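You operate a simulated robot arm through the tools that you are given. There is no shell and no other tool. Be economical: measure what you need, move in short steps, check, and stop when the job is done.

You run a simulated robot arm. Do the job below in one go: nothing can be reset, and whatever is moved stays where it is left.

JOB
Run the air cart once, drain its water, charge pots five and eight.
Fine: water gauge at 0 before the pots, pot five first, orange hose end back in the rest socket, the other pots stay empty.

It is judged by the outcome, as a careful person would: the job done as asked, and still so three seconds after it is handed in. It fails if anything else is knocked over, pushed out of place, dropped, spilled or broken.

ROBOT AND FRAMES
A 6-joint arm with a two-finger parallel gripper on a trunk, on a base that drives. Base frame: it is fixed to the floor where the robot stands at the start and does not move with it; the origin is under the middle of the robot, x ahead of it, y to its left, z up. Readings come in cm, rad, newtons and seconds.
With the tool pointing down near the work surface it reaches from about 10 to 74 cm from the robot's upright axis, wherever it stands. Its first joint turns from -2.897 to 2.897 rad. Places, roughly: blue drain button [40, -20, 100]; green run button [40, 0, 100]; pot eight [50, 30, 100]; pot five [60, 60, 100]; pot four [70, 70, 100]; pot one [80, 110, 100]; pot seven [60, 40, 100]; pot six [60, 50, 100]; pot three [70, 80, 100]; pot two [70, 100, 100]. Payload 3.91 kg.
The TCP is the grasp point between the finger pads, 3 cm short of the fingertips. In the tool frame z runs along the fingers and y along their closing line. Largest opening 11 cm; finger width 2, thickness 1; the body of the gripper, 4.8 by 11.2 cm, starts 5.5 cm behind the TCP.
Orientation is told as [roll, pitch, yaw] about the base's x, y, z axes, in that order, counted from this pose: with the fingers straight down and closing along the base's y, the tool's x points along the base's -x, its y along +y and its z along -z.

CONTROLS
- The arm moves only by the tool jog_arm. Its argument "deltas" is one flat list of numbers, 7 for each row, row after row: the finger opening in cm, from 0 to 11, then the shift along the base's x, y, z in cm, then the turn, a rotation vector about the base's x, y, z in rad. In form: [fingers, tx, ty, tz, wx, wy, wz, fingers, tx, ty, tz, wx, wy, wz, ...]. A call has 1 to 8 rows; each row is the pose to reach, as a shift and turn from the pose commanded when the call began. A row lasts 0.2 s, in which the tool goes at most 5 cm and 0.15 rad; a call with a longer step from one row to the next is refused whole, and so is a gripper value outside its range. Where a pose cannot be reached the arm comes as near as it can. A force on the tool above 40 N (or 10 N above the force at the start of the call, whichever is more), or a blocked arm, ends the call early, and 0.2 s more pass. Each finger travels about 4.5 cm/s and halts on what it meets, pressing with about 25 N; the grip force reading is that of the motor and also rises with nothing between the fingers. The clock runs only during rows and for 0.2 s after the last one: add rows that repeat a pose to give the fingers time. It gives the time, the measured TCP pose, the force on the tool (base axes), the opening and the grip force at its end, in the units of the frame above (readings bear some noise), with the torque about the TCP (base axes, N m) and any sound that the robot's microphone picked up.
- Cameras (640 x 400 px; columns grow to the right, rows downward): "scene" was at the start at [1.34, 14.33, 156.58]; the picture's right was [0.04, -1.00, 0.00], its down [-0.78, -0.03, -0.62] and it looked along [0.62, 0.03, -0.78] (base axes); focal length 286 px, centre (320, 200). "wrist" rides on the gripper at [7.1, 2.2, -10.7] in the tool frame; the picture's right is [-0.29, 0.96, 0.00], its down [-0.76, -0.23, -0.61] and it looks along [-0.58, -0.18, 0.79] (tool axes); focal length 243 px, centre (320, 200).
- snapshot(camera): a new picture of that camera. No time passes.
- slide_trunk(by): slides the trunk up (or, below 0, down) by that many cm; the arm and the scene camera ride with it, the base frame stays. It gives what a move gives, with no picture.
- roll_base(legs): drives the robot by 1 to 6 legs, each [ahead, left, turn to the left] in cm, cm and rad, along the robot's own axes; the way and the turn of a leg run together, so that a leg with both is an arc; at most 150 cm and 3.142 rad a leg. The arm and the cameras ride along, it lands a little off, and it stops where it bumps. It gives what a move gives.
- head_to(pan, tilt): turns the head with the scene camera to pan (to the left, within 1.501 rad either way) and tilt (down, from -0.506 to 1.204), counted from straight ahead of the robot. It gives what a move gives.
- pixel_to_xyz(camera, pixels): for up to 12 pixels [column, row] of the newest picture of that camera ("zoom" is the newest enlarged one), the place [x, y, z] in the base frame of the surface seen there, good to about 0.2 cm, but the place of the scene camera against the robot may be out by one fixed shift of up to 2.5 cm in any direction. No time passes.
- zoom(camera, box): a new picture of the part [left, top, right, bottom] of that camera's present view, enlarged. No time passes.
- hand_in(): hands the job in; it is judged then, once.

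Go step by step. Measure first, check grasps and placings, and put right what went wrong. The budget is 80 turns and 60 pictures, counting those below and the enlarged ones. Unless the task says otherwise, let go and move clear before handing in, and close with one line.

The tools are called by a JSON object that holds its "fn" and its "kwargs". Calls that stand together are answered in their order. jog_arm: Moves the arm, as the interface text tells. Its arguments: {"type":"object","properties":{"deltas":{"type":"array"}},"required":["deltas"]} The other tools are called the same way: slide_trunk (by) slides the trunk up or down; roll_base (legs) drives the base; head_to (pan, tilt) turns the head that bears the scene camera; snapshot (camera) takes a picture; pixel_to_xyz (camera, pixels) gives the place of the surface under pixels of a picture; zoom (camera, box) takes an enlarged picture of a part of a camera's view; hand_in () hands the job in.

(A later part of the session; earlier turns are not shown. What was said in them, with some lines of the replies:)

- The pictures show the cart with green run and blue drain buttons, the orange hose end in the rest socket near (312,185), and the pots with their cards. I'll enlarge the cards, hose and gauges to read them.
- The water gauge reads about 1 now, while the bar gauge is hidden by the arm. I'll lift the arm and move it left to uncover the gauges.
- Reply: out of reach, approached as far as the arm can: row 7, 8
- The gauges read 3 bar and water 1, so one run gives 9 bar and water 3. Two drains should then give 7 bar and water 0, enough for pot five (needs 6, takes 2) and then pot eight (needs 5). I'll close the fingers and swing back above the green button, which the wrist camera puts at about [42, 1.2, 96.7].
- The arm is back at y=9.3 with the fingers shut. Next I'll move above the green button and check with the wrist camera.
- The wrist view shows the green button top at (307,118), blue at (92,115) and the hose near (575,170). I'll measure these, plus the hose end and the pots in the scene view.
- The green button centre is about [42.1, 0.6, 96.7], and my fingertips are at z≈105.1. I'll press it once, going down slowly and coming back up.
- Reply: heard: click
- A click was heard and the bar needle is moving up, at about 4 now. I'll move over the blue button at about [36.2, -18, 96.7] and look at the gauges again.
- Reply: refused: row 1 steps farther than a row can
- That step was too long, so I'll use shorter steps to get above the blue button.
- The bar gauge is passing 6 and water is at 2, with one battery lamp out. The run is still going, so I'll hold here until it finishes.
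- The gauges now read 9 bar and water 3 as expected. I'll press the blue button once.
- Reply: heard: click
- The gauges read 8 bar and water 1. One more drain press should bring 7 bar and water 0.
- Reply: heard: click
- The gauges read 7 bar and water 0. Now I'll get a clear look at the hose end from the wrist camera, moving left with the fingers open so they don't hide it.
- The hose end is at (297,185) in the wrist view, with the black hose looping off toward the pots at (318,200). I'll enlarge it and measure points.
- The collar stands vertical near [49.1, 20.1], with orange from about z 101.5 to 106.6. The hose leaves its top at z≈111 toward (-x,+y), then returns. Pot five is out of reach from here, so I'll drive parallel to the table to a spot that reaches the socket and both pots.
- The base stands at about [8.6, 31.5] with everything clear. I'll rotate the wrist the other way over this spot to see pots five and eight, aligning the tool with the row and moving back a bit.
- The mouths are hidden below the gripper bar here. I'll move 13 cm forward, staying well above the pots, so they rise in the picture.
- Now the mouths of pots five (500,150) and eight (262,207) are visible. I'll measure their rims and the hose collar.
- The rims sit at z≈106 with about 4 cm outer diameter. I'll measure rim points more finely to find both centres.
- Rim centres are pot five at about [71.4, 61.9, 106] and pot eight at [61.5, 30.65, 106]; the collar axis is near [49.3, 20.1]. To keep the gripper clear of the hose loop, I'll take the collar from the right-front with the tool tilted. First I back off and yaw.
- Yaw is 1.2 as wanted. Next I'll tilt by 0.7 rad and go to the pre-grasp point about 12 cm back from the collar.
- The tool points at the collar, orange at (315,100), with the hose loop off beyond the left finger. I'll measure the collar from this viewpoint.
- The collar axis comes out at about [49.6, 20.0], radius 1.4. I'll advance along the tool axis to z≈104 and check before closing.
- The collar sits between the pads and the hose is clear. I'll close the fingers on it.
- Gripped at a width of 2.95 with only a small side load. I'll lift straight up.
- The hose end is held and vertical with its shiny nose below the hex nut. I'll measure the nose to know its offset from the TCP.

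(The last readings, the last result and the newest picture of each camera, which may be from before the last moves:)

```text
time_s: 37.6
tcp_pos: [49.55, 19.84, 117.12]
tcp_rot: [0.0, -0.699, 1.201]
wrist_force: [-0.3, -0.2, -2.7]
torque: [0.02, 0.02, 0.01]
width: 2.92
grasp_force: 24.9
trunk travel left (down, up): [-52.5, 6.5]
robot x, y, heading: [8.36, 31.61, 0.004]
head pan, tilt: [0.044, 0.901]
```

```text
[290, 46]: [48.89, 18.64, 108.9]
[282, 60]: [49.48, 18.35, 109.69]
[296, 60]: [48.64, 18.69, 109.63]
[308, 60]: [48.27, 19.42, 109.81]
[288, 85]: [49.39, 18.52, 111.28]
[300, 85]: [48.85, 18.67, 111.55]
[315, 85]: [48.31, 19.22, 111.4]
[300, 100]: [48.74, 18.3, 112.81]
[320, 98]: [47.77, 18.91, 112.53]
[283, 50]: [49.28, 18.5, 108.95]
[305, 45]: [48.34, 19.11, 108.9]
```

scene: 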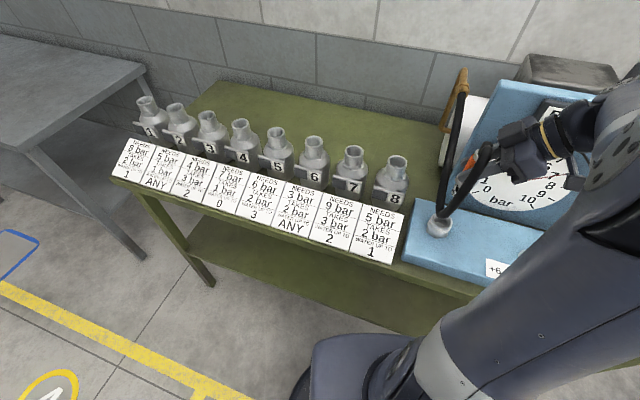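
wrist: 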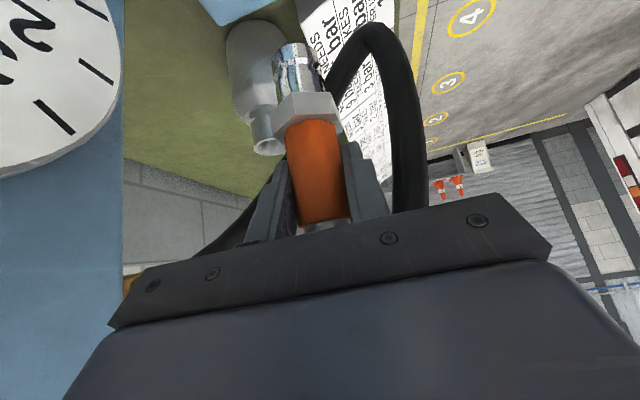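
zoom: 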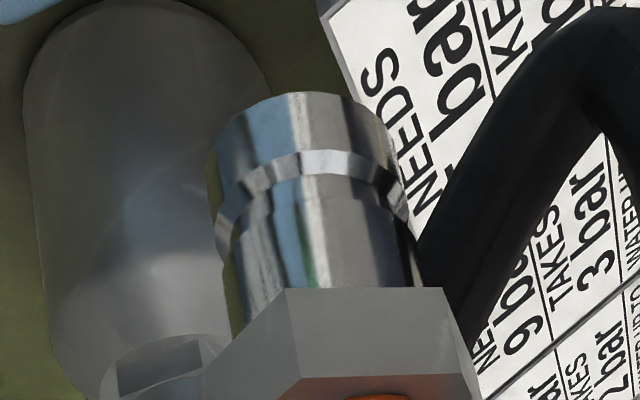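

The nose is about 3 cm long, with the tip 8.4 cm and the hex shoulder 5.4 cm below the TCP. It should seat in a pot mouth at TCP z≈111.4. I'll carry it high toward pot five, turning the gripper to come in from the front.

{"fn": "jog_arm", "kwargs": {"deltas": [1, 0, 0, 4.5, 0, 0, 0, 1, 2.2, 4.25, 4.5, 0, 0, -0.1, 1, 4.4, 8.5, 4.5, 0, 0, -0.2, 1, 6.6, 12.75, 4.5, 0, 0, -0.3, 1, 8.8, 17, 4.5, 0, 0, -0.4, 1, 11, 21.25, 4.5, 0, 0, -0.5, 1, 13.2, 25.5, 4.5, 0, 0, -0.6, 1, 15.4, 29.75, 4.5, 0, 0, -0.7]}}

{"fn": "snapshot", "kwargs": {"camera": "scene"}}

```text
time_s: 39.4
tcp_pos: [64.68, 49.69, 121.28]
tcp_rot: [-0.003, -0.7, 0.503]
wrist_force: [-0.5, -0.7, -3.4]
torque: [-0.05, 0.02, 0.03]
width: 2.93
grasp_force: 24.8
trunk travel left (down, up): [-52.5, 6.5]
robot x, y, heading: [8.76, 31.17, -0.0]
head pan, tilt: [0.044, 0.901]
```

```text
21 pictures are left
```

scene: 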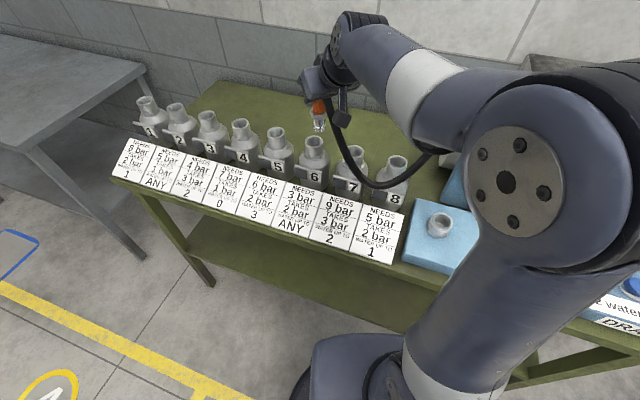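

Hose end is held clear above the pots. I'll move the remaining [6.5, 12.3] to above pot five and look.

{"fn": "jog_arm", "kwargs": {"deltas": [1, 2.2, 4.1, 0, 0, 0, 0, 1, 4.4, 8.2, 0, 0, 0, 0, 1, 6.5, 12.3, 0, 0, 0, 0, 1, 6.5, 12.3, -2, 0, 0, 0, 1, 6.5, 12.3, -4, 0, 0, 0, 1, 6.5, 12.3, -4, 0, 0, 0]}}

{"fn": "snapshot", "kwargs": {"camera": "wrist"}}

{"fn": "zoom", "kwargs": {"camera": "scene", "box": [190, 60, 350, 160]}}

```text
time_s: 40.8
tcp_pos: [71.45, 61.98, 117.48]
tcp_rot: [-0.002, -0.699, 0.5]
wrist_force: [0.4, 0.1, -2.3]
torque: [0.03, 0.03, -0.02]
width: 2.94
grasp_force: 24.7
trunk travel left (down, up): [-52.5, 6.5]
robot x, y, heading: [8.64, 31.53, -0.001]
head pan, tilt: [0.044, 0.901]
```

```text
20 pictures are left
```

wrist: 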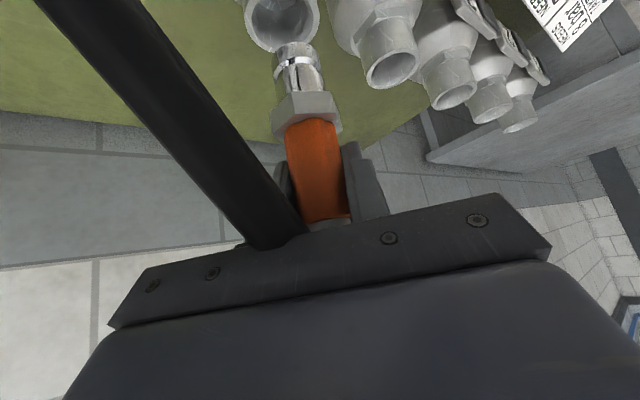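

```text
4.00 times, centred on (270, 110) of scene
```

zoom: 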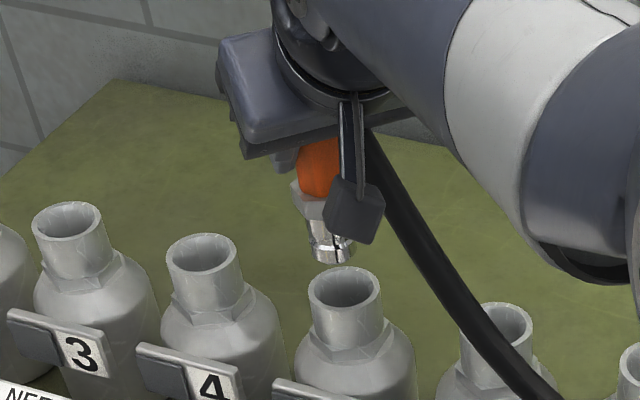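

The nose hangs just above pot five's mouth, seen at (285,25) in the wrist view. I'll measure rim and nose points to check the alignment.

{"fn": "zoom", "kwargs": {"camera": "wrist", "box": [220, 0, 380, 100]}}

{"fn": "pixel_to_xyz", "kwargs": {"camera": "zoom", "pixels": [[105, 60], [130, 140], [180, 195], [380, 110], [392, 50], [355, 160], [240, 205], [310, 200], [380, 220], [270, 300], [320, 300], [390, 300]]}}

```text
4.00 times, centred on (300, 50) of wrist
```

zoom: 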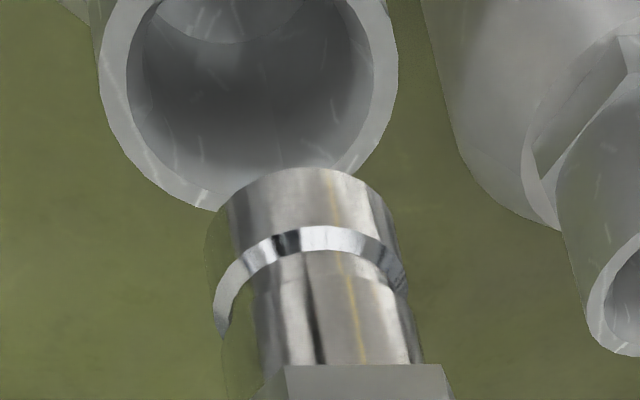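

```text
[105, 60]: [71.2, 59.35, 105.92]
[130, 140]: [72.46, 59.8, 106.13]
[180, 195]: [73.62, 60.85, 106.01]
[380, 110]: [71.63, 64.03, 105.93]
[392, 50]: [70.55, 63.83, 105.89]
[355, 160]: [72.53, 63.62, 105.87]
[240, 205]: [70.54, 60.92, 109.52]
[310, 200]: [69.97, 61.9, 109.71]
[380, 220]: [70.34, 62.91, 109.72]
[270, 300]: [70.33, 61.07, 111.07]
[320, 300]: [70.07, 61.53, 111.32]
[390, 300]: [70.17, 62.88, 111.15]
```

The nose axis is about [71.35, 61.9] and the mouth centre about [71.4, 61.7], so I'll shift 0.2 cm in y. Then I'll lower in small steps to seat it.

{"fn": "jog_arm", "kwargs": {"deltas": [1, 0.05, -0.2, -1.5, 0, 0, 0, 1, 0.05, -0.2, -3, 0, 0, 0, 1, 0.05, -0.2, -4, 0, 0, 0, 1, 0.05, -0.2, -4.8, 0, 0, 0, 1, 0.05, -0.2, -5.4, 0, 0, 0, 1, 0.05, -0.2, -5.8, 0, 0, 0, 1, 0.05, -0.2, -5.8, 0, 0, 0]}}

```text
time_s: 42.4
tcp_pos: [71.58, 61.82, 111.54]
tcp_rot: [-0.001, -0.699, 0.501]
wrist_force: [0.1, 0.2, -2.4]
torque: [0.01, 0.01, -0.01]
width: 2.93
grasp_force: 25.5
trunk travel left (down, up): [-52.5, 6.5]
robot x, y, heading: [8.58, 31.33, 0.001]
head pan, tilt: [0.044, 0.901]
```

The nose slid in with no contact force. I'll lower slightly more until it seats.

{"fn": "jog_arm", "kwargs": {"deltas": [1, 0, 0, -0.2, 0, 0, 0, 1, 0, 0, -0.4, 0, 0, 0, 1, 0, 0, -0.6, 0, 0, 0, 1, 0, 0, -0.6, 0, 0, 0]}}

{"fn": "snapshot", "kwargs": {"camera": "wrist"}}

{"fn": "snapshot", "kwargs": {"camera": "scene"}}

```text
time_s: 43.4
tcp_pos: [71.45, 61.68, 111.19]
tcp_rot: [-0.002, -0.704, 0.501]
wrist_force: [0.2, 0.7, 11.5]
torque: [0.16, -0.02, 0.03]
width: 2.91
grasp_force: 25.2
trunk travel left (down, up): [-52.5, 6.5]
robot x, y, heading: [8.69, 31.76, 0.0]
head pan, tilt: [0.044, 0.901]
```

```text
17 pictures are left
```

wrist: 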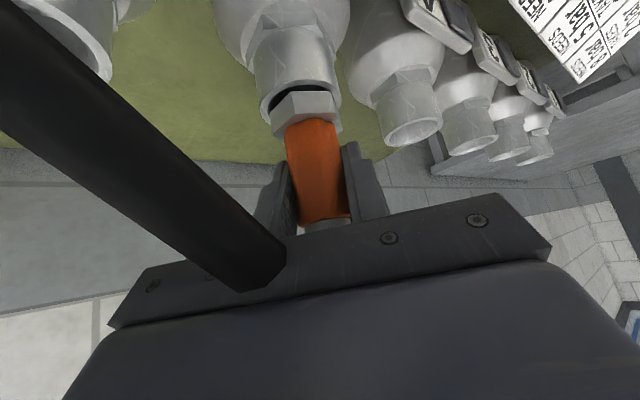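

```text
16 pictures are left
```

scene: 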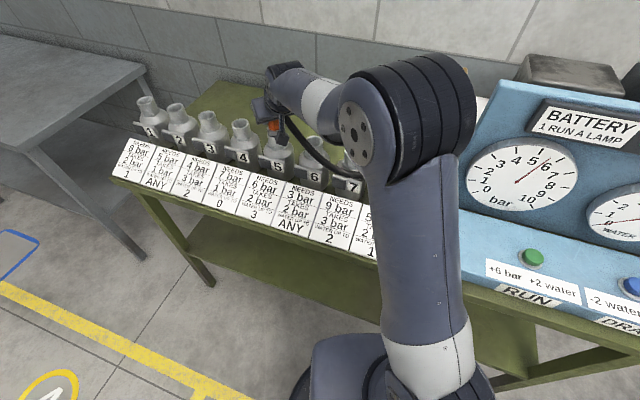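

It's seated with 11.5 N upward, and the bar needle is already down near 6, so pot five is charging. I'll hold and read again.

{"fn": "jog_arm", "kwargs": {"deltas": [1, 0, 0, 0, 0, 0, 0, 1, 0, 0, 0, 0, 0, 0, 1, 0, 0, 0, 0, 0, 0, 1, 0, 0, 0, 0, 0, 0, 1, 0, 0, 0, 0, 0, 0, 1, 0, 0, 0, 0, 0, 0, 1, 0, 0, 0, 0, 0, 0, 1, 0, 0, 0, 0, 0, 0]}}

{"fn": "jog_arm", "kwargs": {"deltas": [1, 0, 0, 0, 0, 0, 0, 1, 0, 0, 0, 0, 0, 0, 1, 0, 0, 0, 0, 0, 0, 1, 0, 0, 0, 0, 0, 0, 1, 0, 0, 0, 0, 0, 0]}}

{"fn": "zoom", "kwargs": {"camera": "scene", "box": [440, 100, 640, 225]}}

```text
time_s: 45.2
tcp_pos: [71.41, 61.7, 111.01]
tcp_rot: [-0.001, -0.704, 0.501]
wrist_force: [2.6, 3.1, 23.4]
torque: [0.19, -0.07, -0.02]
width: 2.92
grasp_force: 24.9
trunk travel left (down, up): [-52.5, 6.5]
robot x, y, heading: [8.53, 31.88, 0.001]
head pan, tilt: [0.044, 0.901]
```

```text
time_s: 46.4
tcp_pos: [71.36, 61.81, 110.97]
tcp_rot: [-0.002, -0.704, 0.5]
wrist_force: [2.7, 3.1, 21.7]
torque: [0.15, -0.04, -0.01]
width: 2.92
grasp_force: 24.9
trunk travel left (down, up): [-52.5, 6.5]
robot x, y, heading: [8.48, 31.54, -0.002]
head pan, tilt: [0.044, 0.901]
```

```text
3.20 times, centred on (540, 162) of scene
```

zoom: 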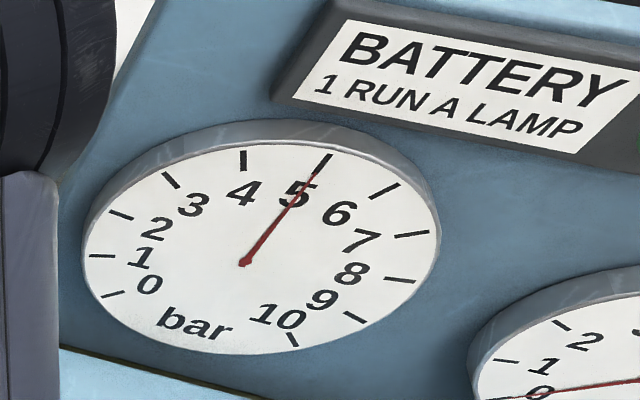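

The gauge settled at 5 bar with water 0, so pot five is charged. I'll pull straight up.

{"fn": "jog_arm", "kwargs": {"deltas": [1, 0, 0, 0.8, 0, 0, 0, 1, 0, 0, 1.6, 0, 0, 0, 1, 0, 0, 2.6, 0, 0, 0, 1, 0, 0, 4, 0, 0, 0, 1, 0, 0, 6, 0, 0, 0, 1, 0, 0, 9, 0, 0, 0, 1, 0, 0, 11, 0, 0, 0, 1, 0, 0, 11, 0, 0, 0]}}

{"fn": "snapshot", "kwargs": {"camera": "scene"}}

```text
time_s: 48.2
tcp_pos: [71.38, 61.9, 121.93]
tcp_rot: [-0.002, -0.699, 0.502]
wrist_force: [0.7, -0.3, -2.3]
torque: [0.0, 0.01, 0.0]
width: 2.93
grasp_force: 25.3
trunk travel left (down, up): [-52.5, 6.5]
robot x, y, heading: [8.87, 31.49, 0.001]
head pan, tilt: [0.044, 0.901]
```

```text
14 pictures are left
```

scene: 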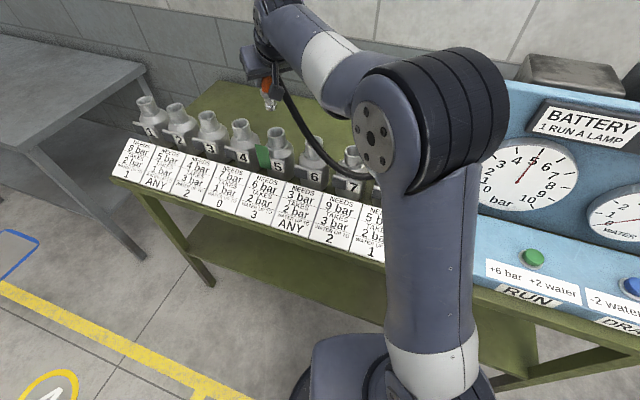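

Pot five now shows a green flag. I'll carry the hose end to above pot eight, [61.5, 30.6].

{"fn": "jog_arm", "kwargs": {"deltas": [1, -1.4, -4.4, 0, 0, 0, 0.05, 1, -2.8, -8.9, 0, 0, 0, 0.1, 1, -4.3, -13.4, 0, 0, 0, 0.15, 1, -5.7, -17.9, 0, 0, 0, 0.2, 1, -7.1, -22.4, 0, 0, 0, 0.25, 1, -8.6, -26.8, 0, 0, 0, 0.3, 1, -9.95, -31.15, 0, 0, 0, 0.3, 1, -9.95, -31.15, -4, 0, 0, 0.3]}}

{"fn": "snapshot", "kwargs": {"camera": "wrist"}}

{"fn": "zoom", "kwargs": {"camera": "wrist", "box": [220, 0, 380, 100]}}

```text
time_s: 50.0
tcp_pos: [61.45, 30.76, 118.09]
tcp_rot: [-0.001, -0.7, 0.802]
wrist_force: [0.3, -1.5, -2.1]
torque: [0.0, 0.02, -0.01]
width: 2.92
grasp_force: 24.8
trunk travel left (down, up): [-52.5, 6.5]
robot x, y, heading: [8.84, 31.43, 0.001]
head pan, tilt: [0.044, 0.901]
```

```text
13 pictures are left
```

wrist: 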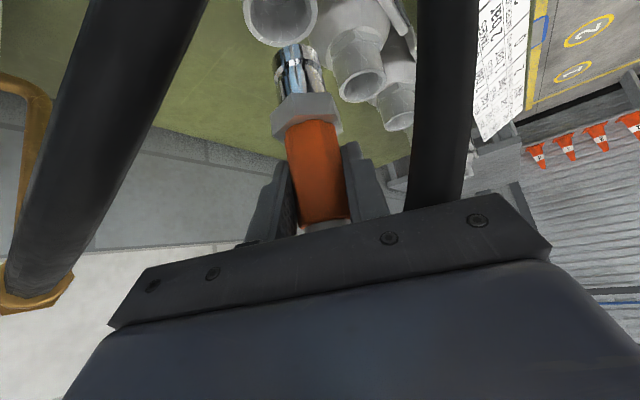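

```text
4.00 times, centred on (300, 50) of wrist
```

zoom: 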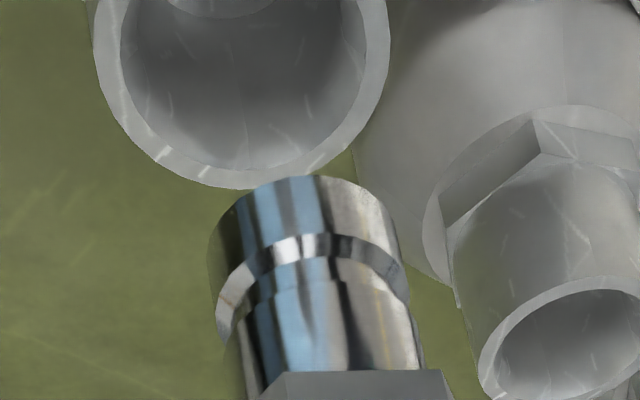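

{"fn": "pixel_to_xyz", "kwargs": {"camera": "zoom", "pixels": [[100, 60], [120, 115], [165, 165], [230, 182], [300, 170], [350, 130], [383, 60], [230, 205], [310, 200], [375, 205], [310, 300], [395, 300]]}}

```text
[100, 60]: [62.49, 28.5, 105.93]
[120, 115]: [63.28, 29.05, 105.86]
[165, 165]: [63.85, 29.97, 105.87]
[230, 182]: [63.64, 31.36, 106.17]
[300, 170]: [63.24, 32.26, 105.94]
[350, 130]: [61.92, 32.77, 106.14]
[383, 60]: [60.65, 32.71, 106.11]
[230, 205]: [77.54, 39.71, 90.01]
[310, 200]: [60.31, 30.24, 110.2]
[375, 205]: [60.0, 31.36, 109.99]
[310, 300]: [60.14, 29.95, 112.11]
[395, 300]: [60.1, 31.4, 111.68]
```

The mouth centre is about [61.6, 30.6] and the nose is within 0.2 cm of it. I'll shift slightly and lower in small steps to the same seat height.

{"fn": "jog_arm", "kwargs": {"deltas": [1, 0.12, -0.12, -2, 0, 0, 0, 1, 0.12, -0.12, -3.5, 0, 0, 0, 1, 0.12, -0.12, -4.8, 0, 0, 0, 1, 0.12, -0.12, -5.6, 0, 0, 0, 1, 0.12, -0.12, -6.2, 0, 0, 0, 1, 0.12, -0.12, -6.6, 0, 0, 0, 1, 0.12, -0.12, -7, 0, 0, 0, 1, 0.12, -0.12, -7, 0, 0, 0]}}

{"fn": "jog_arm", "kwargs": {"deltas": [1, 0, 0, 0, 0, 0, 0, 1, 0, 0, 0, 0, 0, 0, 1, 0, 0, 0, 0, 0, 0, 1, 0, 0, 0, 0, 0, 0, 1, 0, 0, 0, 0, 0, 0, 1, 0, 0, 0, 0, 0, 0, 1, 0, 0, 0, 0, 0, 0, 1, 0, 0, 0, 0, 0, 0]}}

{"fn": "snapshot", "kwargs": {"camera": "scene"}}

```text
time_s: 51.8
tcp_pos: [61.53, 30.49, 111.08]
tcp_rot: [-0.002, -0.698, 0.802]
wrist_force: [0.2, -0.9, 0.3]
torque: [-0.1, 0.04, -0.01]
width: 2.92
grasp_force: 25.2
trunk travel left (down, up): [-52.5, 6.5]
robot x, y, heading: [8.47, 31.64, 0.002]
head pan, tilt: [0.044, 0.901]
```

```text
time_s: 53.6
tcp_pos: [61.57, 30.63, 111.11]
tcp_rot: [-0.002, -0.7, 0.801]
wrist_force: [1.5, -0.8, 2.9]
torque: [0.01, -0.09, 0.01]
width: 2.89
grasp_force: 25.6
trunk travel left (down, up): [-52.5, 6.5]
robot x, y, heading: [8.95, 31.58, 0.001]
head pan, tilt: [0.044, 0.901]
```

```text
11 pictures are left
```

scene: 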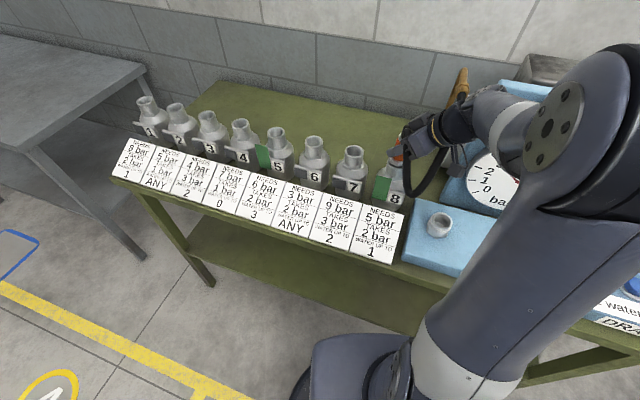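

Pot eight's flag is green too. I'll hold a little longer, then pull straight up.

{"fn": "jog_arm", "kwargs": {"deltas": [1, 0, 0, 0, 0, 0, 0, 1, 0, 0, 0, 0, 0, 0, 1, 0, 0, 0, 0, 0, 0, 1, 0, 0, 0, 0, 0, 0, 1, 0, 0, 0, 0, 0, 0, 1, 0, 0, 0, 0, 0, 0, 1, 0, 0, 0, 0, 0, 0, 1, 0, 0, 0, 0, 0, 0]}}

{"fn": "jog_arm", "kwargs": {"deltas": [1, 0, 0, 0.8, 0, 0, 0, 1, 0, 0, 1.6, 0, 0, 0, 1, 0, 0, 2.6, 0, 0, 0, 1, 0, 0, 4, 0, 0, 0, 1, 0, 0, 6, 0, 0, 0, 1, 0, 0, 8, 0, 0, 0, 1, 0, 0, 9, 0, 0, 0]}}

```text
time_s: 55.4
tcp_pos: [61.49, 30.51, 111.11]
tcp_rot: [-0.002, -0.701, 0.8]
wrist_force: [1.6, -0.3, 4.2]
torque: [-0.04, -0.11, 0.01]
width: 2.9
grasp_force: 25.1
trunk travel left (down, up): [-52.5, 6.5]
robot x, y, heading: [8.6, 31.38, 0.005]
head pan, tilt: [0.044, 0.901]
```

```text
time_s: 57.0
tcp_pos: [61.56, 30.33, 120.16]
tcp_rot: [-0.001, -0.7, 0.8]
wrist_force: [-0.7, -0.1, -2.5]
torque: [0.01, -0.01, -0.01]
width: 2.91
grasp_force: 24.5
trunk travel left (down, up): [-52.5, 6.5]
robot x, y, heading: [8.69, 31.27, -0.006]
head pan, tilt: [0.044, 0.901]
```

The hose end is clear of pot eight. I'll carry it over the rest socket, turning back to the original yaw, and look.

{"fn": "jog_arm", "kwargs": {"deltas": [1, -3, -2.6, 0, 0, 0, 0.1, 1, -6, -5.2, 0, 0, 0, 0.2, 1, -9, -7.8, 0, 0, 0, 0.3, 1, -11.95, -10.5, 0, 0, 0, 0.4, 1, -11.95, -10.5, -4, 0, 0, 0.4, 1, -11.95, -10.5, -8, 0, 0, 0.4, 1, -11.95, -10.5, -8, 0, 0, 0.4]}}

{"fn": "snapshot", "kwargs": {"camera": "wrist"}}

{"fn": "zoom", "kwargs": {"camera": "wrist", "box": [220, 0, 380, 100]}}

```text
time_s: 58.6
tcp_pos: [49.45, 19.93, 111.89]
tcp_rot: [-0.002, -0.7, 1.2]
wrist_force: [-0.6, -1.0, -2.8]
torque: [0.03, 0.0, 0.02]
width: 2.92
grasp_force: 25.0
trunk travel left (down, up): [-52.5, 6.5]
robot x, y, heading: [8.57, 31.32, 0.006]
head pan, tilt: [0.044, 0.901]
```

```text
10 pictures are left
```

wrist: 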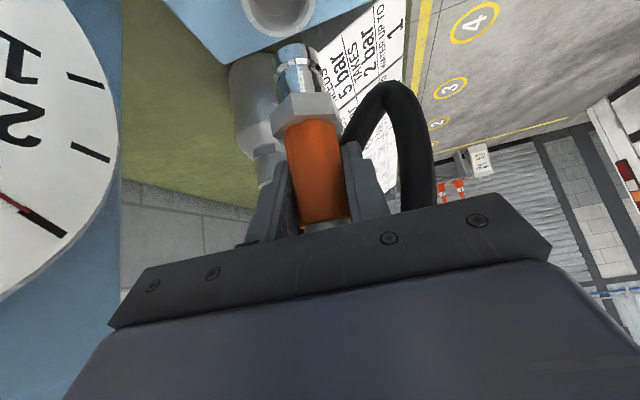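

```text
4.00 times, centred on (300, 50) of wrist
```

zoom: 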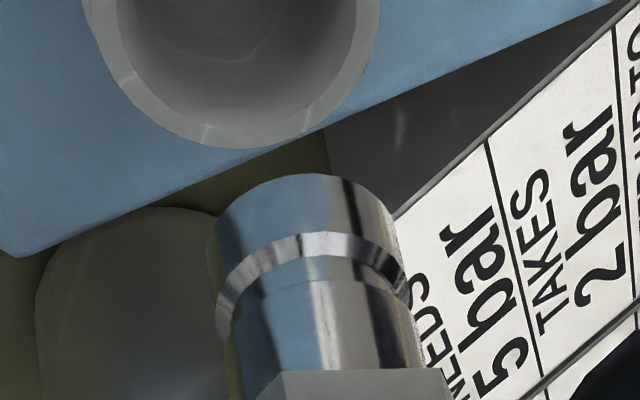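

The socket mouth shows at (280,15) and the nose at (298,60). I'll measure the rim against the nose.

{"fn": "pixel_to_xyz", "kwargs": {"camera": "zoom", "pixels": [[93, 30], [115, 80], [160, 122], [230, 143], [300, 125], [345, 85], [370, 30], [235, 205], [310, 200], [375, 205], [310, 300], [395, 300]]}}

```text
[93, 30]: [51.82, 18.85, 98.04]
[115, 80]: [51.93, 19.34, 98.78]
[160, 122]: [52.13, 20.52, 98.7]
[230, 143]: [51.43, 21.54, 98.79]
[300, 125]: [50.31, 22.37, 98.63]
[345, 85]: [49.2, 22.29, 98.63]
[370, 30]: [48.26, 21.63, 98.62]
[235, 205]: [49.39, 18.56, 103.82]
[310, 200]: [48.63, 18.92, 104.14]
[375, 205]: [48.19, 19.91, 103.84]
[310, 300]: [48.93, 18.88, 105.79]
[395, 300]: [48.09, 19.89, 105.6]
```

The socket centre is about [49.75, 20.05] and the nose about [49.55, 19.95]. I'll shift 0.2/0.1 and lower it into the socket.

{"fn": "jog_arm", "kwargs": {"deltas": [1, 0.2, 0.1, -2.5, 0, 0, 0, 1, 0.2, 0.1, -4.5, 0, 0, 0, 1, 0.2, 0.1, -5.8, 0, 0, 0, 1, 0.2, 0.1, -6.8, 0, 0, 0, 1, 0.2, 0.1, -7.4, 0, 0, 0, 1, 0.2, 0.1, -7.8, 0, 0, 0, 1, 0.2, 0.1, -8.1, 0, 0, 0, 1, 0.2, 0.1, -8.1, 0, 0, 0]}}

{"fn": "zoom", "kwargs": {"camera": "wrist", "box": [200, 0, 420, 230]}}

```text
time_s: 60.4
tcp_pos: [49.69, 20.06, 104.05]
tcp_rot: [-0.003, -0.7, 1.202]
wrist_force: [-1.2, -9.1, -0.6]
torque: [-0.45, 0.07, -0.06]
width: 2.93
grasp_force: 25.6
trunk travel left (down, up): [-52.5, 6.5]
robot x, y, heading: [8.86, 32.06, -0.001]
head pan, tilt: [0.044, 0.901]
```

```text
1.74 times, centred on (310, 115) of wrist
```

zoom: 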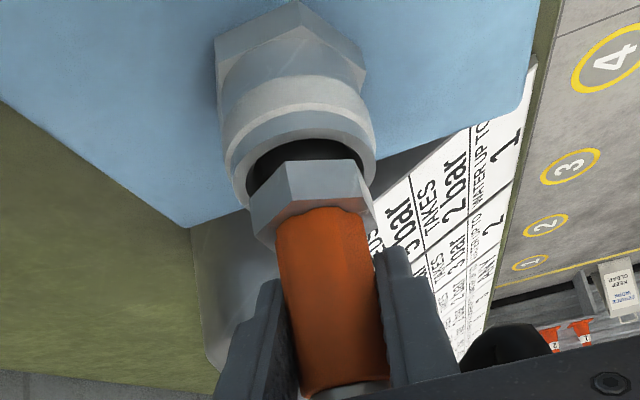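

It's in the socket but touching the +y wall (-9 N in y). I'll ease 0.25 cm in -y and lower a bit more to seat.

{"fn": "jog_arm", "kwargs": {"deltas": [1, 0, -0.15, 0, 0, 0, 0, 1, -0.05, -0.25, 0, 0, 0, 0, 1, -0.05, -0.25, -0.2, 0, 0, 0, 1, -0.05, -0.25, -0.35, 0, 0, 0, 1, -0.05, -0.25, -0.35, 0, 0, 0]}}

```text
time_s: 61.6
tcp_pos: [49.67, 19.98, 103.64]
tcp_rot: [-0.005, -0.701, 1.202]
wrist_force: [0.0, 4.0, 25.0]
torque: [0.69, 0.1, -0.04]
width: 2.93
grasp_force: 25.0
trunk travel left (down, up): [-52.5, 6.5]
robot x, y, heading: [8.61, 31.61, 0.001]
head pan, tilt: [0.044, 0.901]
```

It's seated, pressing with 25 N. I'll relieve the load slightly and open to 5 cm.

{"fn": "jog_arm", "kwargs": {"deltas": [1, 0, 0, 0.1, 0, 0, 0, 3.5, 0, 0, 0.15, 0, 0, 0, 4.5, 0, 0, 0.15, 0, 0, 0, 5, 0, 0, 0.15, 0, 0, 0, 5, 0, 0, 0.15, 0, 0, 0]}}

{"fn": "snapshot", "kwargs": {"camera": "wrist"}}

```text
time_s: 62.8
tcp_pos: [49.68, 19.85, 103.83]
tcp_rot: [-0.001, -0.699, 1.201]
wrist_force: [0.2, -0.1, -1.0]
torque: [0.05, 0.0, 0.01]
width: 5.0
grasp_force: 0.1
trunk travel left (down, up): [-52.5, 6.5]
robot x, y, heading: [8.42, 31.18, 0.002]
head pan, tilt: [0.044, 0.901]
```

```text
7 pictures are left
```

wrist: 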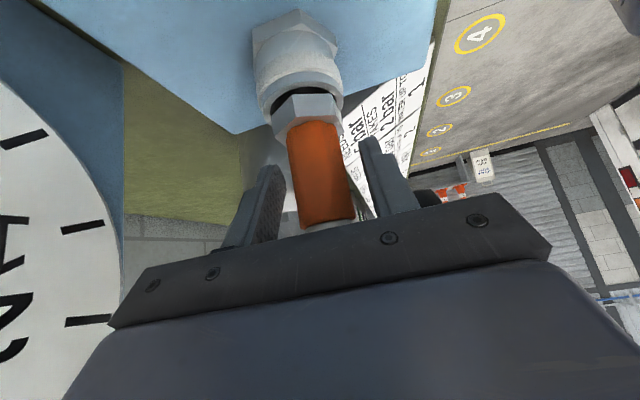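

Released, and the collar stands upright between the open fingers. I'll back off along the tool axis and then rise.

{"fn": "jog_arm", "kwargs": {"deltas": [5, -0.7, -1.8, 2.3, 0, 0, 0, 5, -1.6, -4.2, 5.4, 0, 0, 0, 5, -2.6, -6.6, 8.4, 0, 0, 0, 5, -4, -7.2, 11, 0, 0, 0, 5, -8, -7.2, 13, 0, 0, 0, 5, -12, -7.2, 14, 0, 0, 0, 5, -12, -7.2, 14, 0, 0, 0]}}

{"fn": "snapshot", "kwargs": {"camera": "scene"}}

{"fn": "snapshot", "kwargs": {"camera": "wrist"}}

```text
time_s: 64.4
tcp_pos: [37.23, 12.5, 117.56]
tcp_rot: [-0.001, -0.7, 1.201]
wrist_force: [-0.7, -0.5, 0.2]
torque: [0.01, -0.02, -0.01]
width: 5.02
grasp_force: 0.0
trunk travel left (down, up): [-52.5, 6.5]
robot x, y, heading: [8.4, 31.55, -0.002]
head pan, tilt: [0.044, 0.901]
```

```text
6 pictures are left
```

scene: 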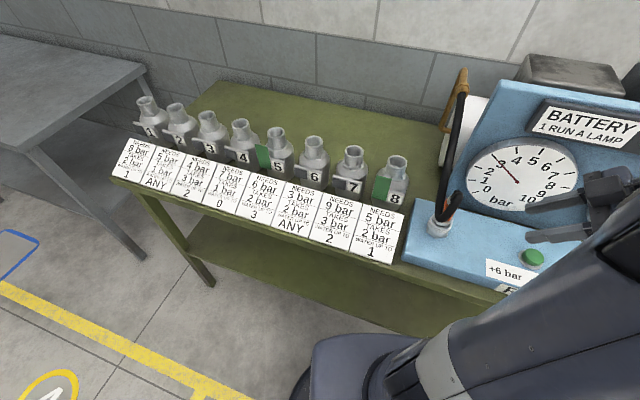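

```text
5 pictures are left
```

wrist: 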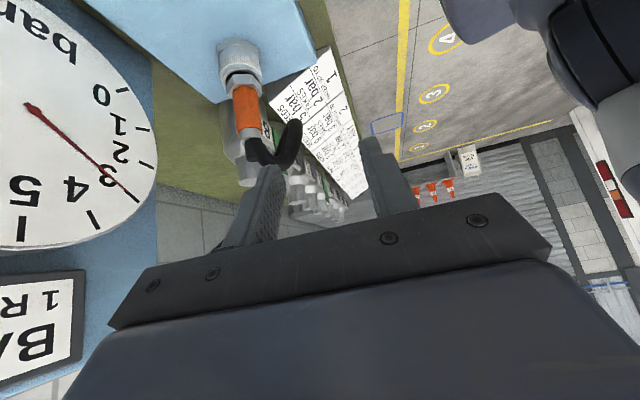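

The bar gauge reads 3, pots five and eight show green flags and the others none. The hose end stands in the rest socket with the arm clear, so I'm handing in.

{"fn": "hand_in", "kwargs": {}}

```text
The job is handed in.
```

I ran the cart once, drained the water to 0, charged pot five and then pot eight, and put the orange hose end back in its rest socket. The other pots show no green flag.
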